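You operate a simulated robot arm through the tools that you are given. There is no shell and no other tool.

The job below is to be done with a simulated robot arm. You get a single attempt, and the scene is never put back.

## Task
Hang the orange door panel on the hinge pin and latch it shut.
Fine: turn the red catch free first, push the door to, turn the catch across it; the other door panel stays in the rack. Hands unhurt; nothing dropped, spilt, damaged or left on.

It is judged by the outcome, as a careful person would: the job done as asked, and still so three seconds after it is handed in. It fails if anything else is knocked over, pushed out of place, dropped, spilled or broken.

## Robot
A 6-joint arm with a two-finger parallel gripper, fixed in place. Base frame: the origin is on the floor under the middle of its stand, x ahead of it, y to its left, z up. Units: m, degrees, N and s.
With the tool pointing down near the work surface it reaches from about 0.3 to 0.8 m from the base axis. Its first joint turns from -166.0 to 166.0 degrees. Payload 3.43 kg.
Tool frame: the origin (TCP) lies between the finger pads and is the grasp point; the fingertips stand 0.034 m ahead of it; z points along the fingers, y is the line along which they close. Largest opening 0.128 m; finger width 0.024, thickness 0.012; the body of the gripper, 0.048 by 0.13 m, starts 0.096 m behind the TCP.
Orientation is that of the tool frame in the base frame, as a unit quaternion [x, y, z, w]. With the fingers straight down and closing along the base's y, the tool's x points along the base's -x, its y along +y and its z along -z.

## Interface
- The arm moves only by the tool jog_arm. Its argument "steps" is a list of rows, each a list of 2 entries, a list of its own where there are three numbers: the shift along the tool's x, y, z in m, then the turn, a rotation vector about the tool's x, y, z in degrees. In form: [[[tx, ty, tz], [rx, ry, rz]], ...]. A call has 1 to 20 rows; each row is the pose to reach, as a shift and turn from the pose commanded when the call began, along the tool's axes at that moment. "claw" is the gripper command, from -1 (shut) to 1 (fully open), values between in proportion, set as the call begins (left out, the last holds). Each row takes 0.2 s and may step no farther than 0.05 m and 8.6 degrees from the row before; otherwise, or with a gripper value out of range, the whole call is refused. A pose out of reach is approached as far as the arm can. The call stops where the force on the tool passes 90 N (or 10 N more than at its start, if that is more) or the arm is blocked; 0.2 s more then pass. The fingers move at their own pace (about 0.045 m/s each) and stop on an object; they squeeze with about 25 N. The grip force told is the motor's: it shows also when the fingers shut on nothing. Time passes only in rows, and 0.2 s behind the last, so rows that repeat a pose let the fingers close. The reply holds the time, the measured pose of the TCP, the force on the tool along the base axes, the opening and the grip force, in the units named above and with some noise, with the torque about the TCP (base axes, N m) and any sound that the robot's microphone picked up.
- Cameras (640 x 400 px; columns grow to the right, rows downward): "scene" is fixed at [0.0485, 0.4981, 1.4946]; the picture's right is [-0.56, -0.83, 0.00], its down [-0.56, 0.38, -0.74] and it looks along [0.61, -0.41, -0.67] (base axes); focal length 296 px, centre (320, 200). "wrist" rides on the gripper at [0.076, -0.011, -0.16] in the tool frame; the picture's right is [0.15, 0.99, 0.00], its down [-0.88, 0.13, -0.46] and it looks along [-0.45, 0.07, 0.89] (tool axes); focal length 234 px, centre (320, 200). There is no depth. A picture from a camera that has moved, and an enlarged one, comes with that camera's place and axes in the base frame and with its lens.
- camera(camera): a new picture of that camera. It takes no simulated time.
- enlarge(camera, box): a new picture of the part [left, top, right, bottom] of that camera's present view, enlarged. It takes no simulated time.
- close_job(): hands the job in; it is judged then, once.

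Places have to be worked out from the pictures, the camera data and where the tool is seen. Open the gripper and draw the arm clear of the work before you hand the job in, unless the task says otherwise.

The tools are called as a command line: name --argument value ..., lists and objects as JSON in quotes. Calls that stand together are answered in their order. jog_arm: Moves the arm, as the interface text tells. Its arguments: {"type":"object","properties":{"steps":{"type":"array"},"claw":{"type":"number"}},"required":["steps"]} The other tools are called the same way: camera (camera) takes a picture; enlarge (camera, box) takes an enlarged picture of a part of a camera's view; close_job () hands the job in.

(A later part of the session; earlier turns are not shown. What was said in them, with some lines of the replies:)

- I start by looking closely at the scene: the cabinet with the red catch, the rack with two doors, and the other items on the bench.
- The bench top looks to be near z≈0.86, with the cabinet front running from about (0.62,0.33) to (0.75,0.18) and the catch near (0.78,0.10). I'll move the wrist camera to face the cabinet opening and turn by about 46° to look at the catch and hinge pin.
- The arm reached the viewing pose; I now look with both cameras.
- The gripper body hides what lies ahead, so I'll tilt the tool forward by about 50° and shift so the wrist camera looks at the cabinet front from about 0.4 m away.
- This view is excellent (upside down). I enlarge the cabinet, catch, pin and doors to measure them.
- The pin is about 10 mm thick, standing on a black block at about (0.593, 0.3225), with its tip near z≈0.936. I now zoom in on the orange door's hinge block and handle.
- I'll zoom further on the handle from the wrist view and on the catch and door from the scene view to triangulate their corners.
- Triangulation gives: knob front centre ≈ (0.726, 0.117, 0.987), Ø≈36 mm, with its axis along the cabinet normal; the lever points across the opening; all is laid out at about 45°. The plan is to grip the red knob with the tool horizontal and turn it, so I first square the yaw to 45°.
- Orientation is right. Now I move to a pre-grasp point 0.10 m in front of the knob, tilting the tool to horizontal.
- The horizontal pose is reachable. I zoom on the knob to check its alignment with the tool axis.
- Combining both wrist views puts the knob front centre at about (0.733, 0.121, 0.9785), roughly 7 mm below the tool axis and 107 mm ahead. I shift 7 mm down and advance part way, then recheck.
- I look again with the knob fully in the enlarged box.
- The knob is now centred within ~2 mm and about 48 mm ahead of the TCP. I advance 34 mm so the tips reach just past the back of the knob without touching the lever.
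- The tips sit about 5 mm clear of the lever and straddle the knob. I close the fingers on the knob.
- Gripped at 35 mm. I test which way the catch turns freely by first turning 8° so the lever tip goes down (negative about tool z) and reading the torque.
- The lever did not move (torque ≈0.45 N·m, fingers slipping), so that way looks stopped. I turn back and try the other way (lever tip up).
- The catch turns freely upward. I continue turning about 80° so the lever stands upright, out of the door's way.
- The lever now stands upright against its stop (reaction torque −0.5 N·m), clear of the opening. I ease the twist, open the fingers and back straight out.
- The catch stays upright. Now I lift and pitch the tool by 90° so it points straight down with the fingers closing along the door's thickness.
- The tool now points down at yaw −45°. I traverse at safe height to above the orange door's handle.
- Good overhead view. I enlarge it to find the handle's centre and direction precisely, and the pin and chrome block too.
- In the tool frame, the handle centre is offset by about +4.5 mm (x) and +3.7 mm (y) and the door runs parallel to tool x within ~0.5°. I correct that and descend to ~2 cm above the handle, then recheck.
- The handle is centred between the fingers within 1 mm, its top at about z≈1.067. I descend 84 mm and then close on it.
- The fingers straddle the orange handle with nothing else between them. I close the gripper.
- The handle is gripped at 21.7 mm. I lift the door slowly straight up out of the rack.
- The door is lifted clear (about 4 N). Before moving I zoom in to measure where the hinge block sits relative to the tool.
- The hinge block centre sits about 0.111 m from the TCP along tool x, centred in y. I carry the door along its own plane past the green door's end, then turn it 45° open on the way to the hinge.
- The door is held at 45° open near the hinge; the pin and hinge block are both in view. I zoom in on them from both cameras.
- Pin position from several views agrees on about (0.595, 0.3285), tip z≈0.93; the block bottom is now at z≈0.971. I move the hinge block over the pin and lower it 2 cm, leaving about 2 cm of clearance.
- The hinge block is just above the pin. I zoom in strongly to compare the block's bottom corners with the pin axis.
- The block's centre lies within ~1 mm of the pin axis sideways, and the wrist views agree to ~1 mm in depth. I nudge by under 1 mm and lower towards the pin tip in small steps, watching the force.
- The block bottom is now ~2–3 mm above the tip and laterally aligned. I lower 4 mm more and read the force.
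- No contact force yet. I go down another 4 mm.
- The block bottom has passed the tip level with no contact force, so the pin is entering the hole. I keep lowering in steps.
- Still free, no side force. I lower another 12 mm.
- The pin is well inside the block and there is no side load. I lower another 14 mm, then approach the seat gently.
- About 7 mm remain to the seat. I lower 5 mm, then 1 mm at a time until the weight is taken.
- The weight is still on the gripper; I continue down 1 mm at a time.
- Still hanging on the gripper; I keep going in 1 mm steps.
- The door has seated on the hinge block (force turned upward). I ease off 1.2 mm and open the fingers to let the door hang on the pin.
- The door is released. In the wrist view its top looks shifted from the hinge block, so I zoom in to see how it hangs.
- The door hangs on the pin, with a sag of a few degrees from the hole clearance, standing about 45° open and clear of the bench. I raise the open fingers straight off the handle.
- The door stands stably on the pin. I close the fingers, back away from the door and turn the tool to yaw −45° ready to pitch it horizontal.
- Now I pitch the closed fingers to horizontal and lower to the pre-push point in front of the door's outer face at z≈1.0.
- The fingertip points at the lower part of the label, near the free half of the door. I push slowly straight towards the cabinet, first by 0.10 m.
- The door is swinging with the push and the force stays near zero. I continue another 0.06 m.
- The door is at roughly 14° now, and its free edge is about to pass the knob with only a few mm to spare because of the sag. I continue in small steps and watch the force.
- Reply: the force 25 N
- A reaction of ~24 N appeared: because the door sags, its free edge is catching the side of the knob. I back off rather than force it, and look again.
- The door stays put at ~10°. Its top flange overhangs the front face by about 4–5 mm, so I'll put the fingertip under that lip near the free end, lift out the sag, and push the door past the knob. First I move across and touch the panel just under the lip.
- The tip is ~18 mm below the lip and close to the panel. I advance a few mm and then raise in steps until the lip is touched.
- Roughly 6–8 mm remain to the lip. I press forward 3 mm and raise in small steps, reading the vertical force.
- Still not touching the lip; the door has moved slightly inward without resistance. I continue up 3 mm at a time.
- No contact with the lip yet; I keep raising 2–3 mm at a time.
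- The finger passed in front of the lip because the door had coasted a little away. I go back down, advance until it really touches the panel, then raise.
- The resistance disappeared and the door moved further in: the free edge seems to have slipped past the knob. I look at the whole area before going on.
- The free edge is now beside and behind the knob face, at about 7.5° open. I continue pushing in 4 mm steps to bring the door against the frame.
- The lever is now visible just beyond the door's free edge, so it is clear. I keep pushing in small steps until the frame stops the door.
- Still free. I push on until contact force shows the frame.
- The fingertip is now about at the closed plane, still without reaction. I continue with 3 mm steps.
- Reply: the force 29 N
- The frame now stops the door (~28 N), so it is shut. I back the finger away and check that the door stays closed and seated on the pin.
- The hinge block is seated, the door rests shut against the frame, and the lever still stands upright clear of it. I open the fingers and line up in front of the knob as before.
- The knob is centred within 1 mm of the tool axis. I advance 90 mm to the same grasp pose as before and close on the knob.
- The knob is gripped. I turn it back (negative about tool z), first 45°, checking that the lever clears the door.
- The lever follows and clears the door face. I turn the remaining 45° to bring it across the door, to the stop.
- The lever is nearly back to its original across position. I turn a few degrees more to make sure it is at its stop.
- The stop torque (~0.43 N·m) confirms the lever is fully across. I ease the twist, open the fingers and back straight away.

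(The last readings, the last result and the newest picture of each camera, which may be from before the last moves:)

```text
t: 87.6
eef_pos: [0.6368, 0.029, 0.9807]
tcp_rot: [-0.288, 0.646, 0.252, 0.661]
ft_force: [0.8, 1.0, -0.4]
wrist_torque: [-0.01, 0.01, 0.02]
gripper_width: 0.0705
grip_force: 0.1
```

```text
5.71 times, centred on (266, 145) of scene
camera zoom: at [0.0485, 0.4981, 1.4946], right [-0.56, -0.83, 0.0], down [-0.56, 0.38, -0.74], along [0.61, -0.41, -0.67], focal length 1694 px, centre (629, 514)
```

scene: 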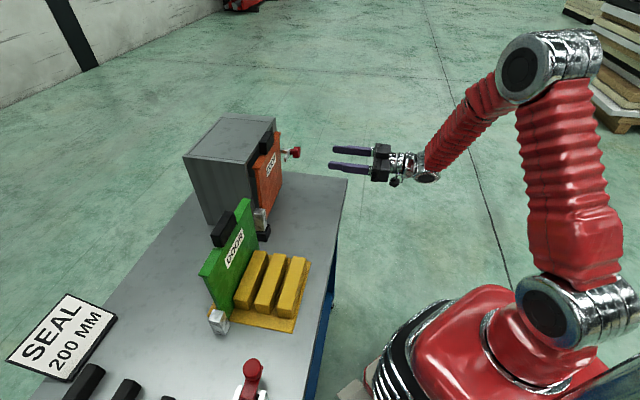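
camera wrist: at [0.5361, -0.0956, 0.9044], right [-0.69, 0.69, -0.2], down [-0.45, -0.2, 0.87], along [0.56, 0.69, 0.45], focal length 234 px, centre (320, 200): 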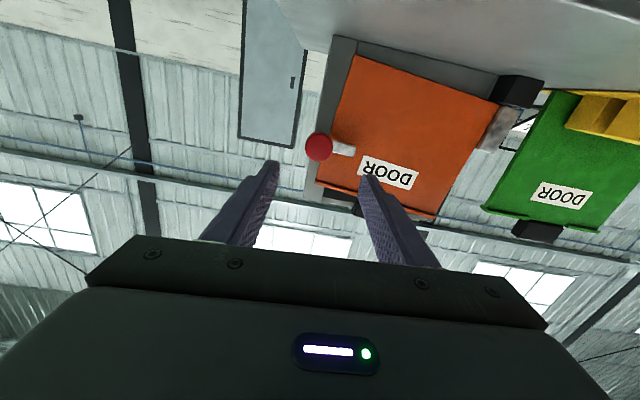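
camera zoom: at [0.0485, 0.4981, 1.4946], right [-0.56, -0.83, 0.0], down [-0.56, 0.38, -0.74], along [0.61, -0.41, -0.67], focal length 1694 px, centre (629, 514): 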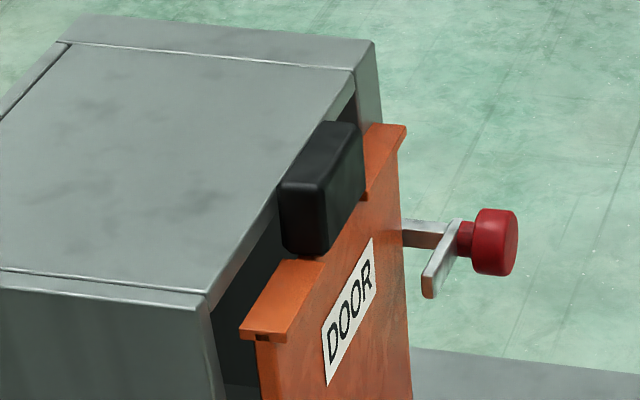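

The lever lies across the closed door. I check the hinge seating and the rack with close-ups.

enlarge --camera "wrist" --box '[460, 60, 556, 120]'

enlarge --camera "scene" --box '[236, 195, 300, 235]'

enlarge --camera "scene" --box '[190, 180, 350, 340]'

enlarge --camera "wrist" --box '[290, 100, 450, 200]'

```text
6.67 times, centred on (508, 90) of wrist
camera zoom: at [0.5361, -0.0956, 0.9044], right [-0.69, 0.69, -0.2], down [-0.45, -0.2, 0.87], along [0.56, 0.69, 0.45], focal length 1561 px, centre (-933, 933)
```

zoom: 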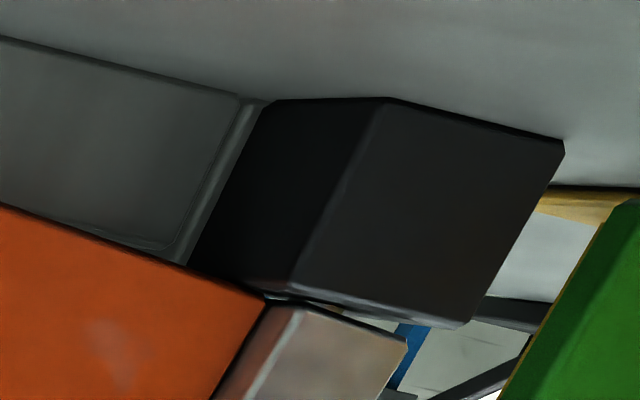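

```text
10.00 times, centred on (268, 215) of scene
camera zoom: at [0.0485, 0.4981, 1.4946], right [-0.56, -0.83, 0.0], down [-0.56, 0.38, -0.74], along [0.61, -0.41, -0.67], focal length 2964 px, centre (840, 50)
```

zoom: 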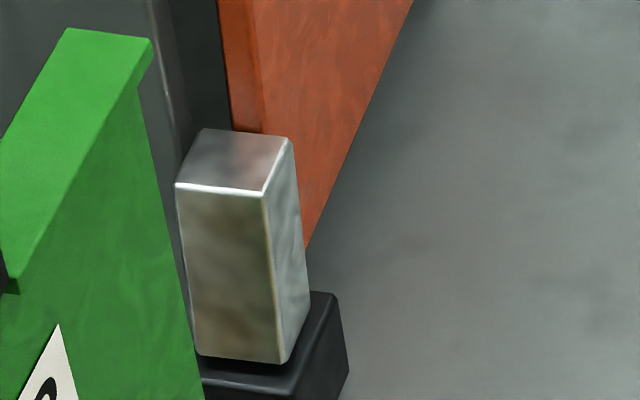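

```text
2.50 times, centred on (270, 260) of scene
camera zoom: at [0.0485, 0.4981, 1.4946], right [-0.56, -0.83, 0.0], down [-0.56, 0.38, -0.74], along [0.61, -0.41, -0.67], focal length 741 px, centre (445, 50)
```

zoom: 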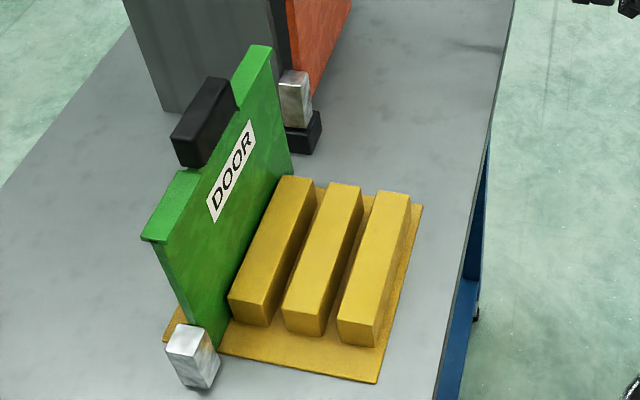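

```text
4.00 times, centred on (370, 150) of wrist
camera zoom: at [0.5361, -0.0956, 0.9044], right [-0.69, 0.69, -0.2], down [-0.45, -0.2, 0.87], along [0.56, 0.69, 0.45], focal length 937 px, centre (120, 400)
```

zoom: 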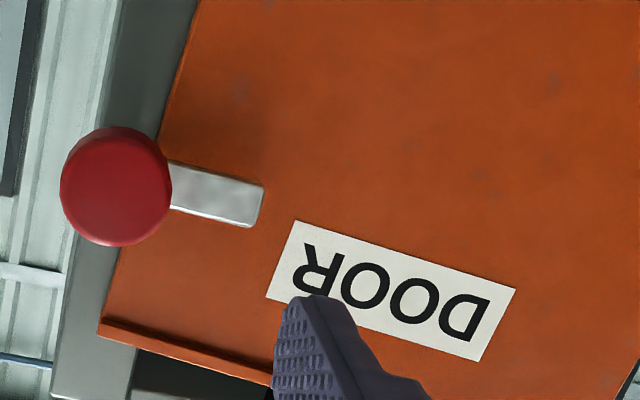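

Everything checks out: the hinge block sits on the pin, the door is shut behind the lever, and the green door is untouched in the rack. I open the gripper fully and draw the arm up and away from the work.

jog_arm --steps '[[[0, 0, -0.02], [0, 0, 0]], [[-0.02, 0, -0.05], [0, 0, 0]], [[-0.05, 0, -0.08], [0, 0, 0]], [[-0.09, 0, -0.09], [0, 0, 0]], [[-0.13, 0, -0.1], [0, 0, 0]], [[-0.17, 0, -0.1], [0, 0, 0]], [[-0.2, 0, -0.1], [0, 0, 0]], [[-0.2, 0, -0.1], [0, 0, 0]], [[-0.2, 0, -0.1], [0, 0, 0]], [[-0.2, 0, -0.1], [0, 0, 0]]]' --claw 1

camera --camera "scene"

enlarge --camera "scene" --box '[210, 110, 322, 180]'

camera --camera "wrist"

```text
t: 89.8
eef_pos: [0.5594, -0.0346, 1.1786]
tcp_rot: [-0.288, 0.645, 0.253, 0.661]
ft_force: [-1.3, -0.1, -0.6]
wrist_torque: [-0.01, -0.02, 0.0]
gripper_width: 0.1281
grip_force: 0.1
```

```text
taken
```

scene: 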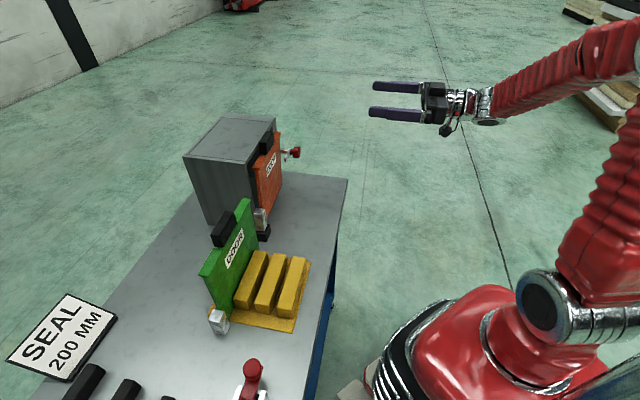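

```text
5.71 times, centred on (266, 145) of scene
camera zoom: at [0.0485, 0.4981, 1.4946], right [-0.56, -0.83, 0.0], down [-0.56, 0.38, -0.74], along [0.61, -0.41, -0.67], focal length 1694 px, centre (629, 514)
```

zoom: 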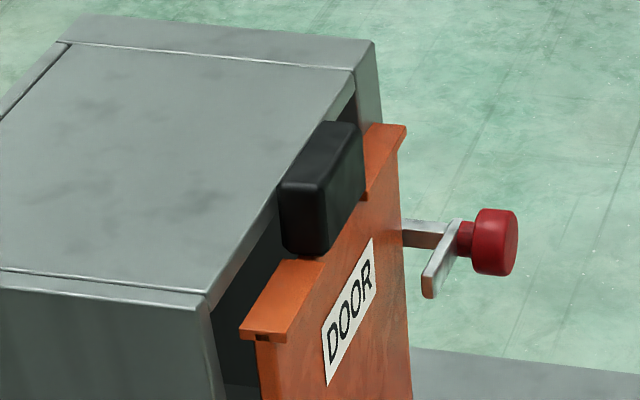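

```text
taken
camera wrist: at [0.4581, -0.1589, 1.1028], right [-0.69, 0.69, -0.2], down [-0.45, -0.2, 0.87], along [0.57, 0.69, 0.45], focal length 234 px, centre (320, 200)
```

wrist: 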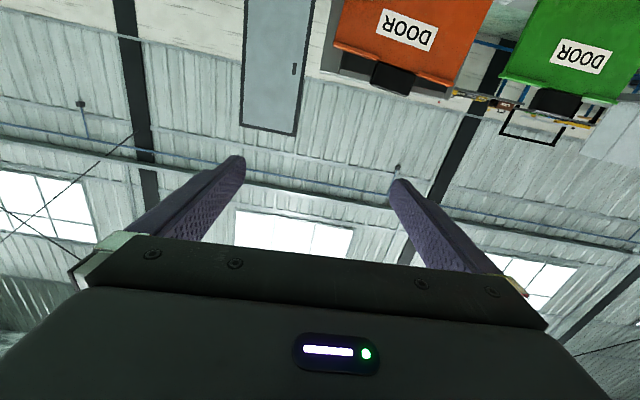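

The orange door is hung on the pin and shut, with the red catch across it. The green door and the rest of the bench look undisturbed, and the gripper is open and clear. I hand the job in.

close_job

```text
The job is handed in.
```

The orange door is hung on the hinge pin and shut, with the red catch turned back across it. I handed the job in with the gripper open and the arm clear.

- **Sequence:** I turned the catch free first, then hung the door about 45° open. I pushed it shut against the frame and turned the catch down to its stop.
- **Sag:** the hinge hole is looser than the pin, so the door hangs about 5° low at its free end. It is still seated on the hinge block and clear of the bench.
- **Closed angle:** the free edge is pressed against the frame, which leaves the door about 3° past parallel with the front.
- **Knob contact:** because of the sag, the free edge caught the red knob on the way shut. I backed off once at about 24 N. On the second push it slipped past the knob at about 19 N. I saw no damage in the pictures.
- **Everything else:** the green door stayed in the rack. Nothing else I could see was moved or dropped.
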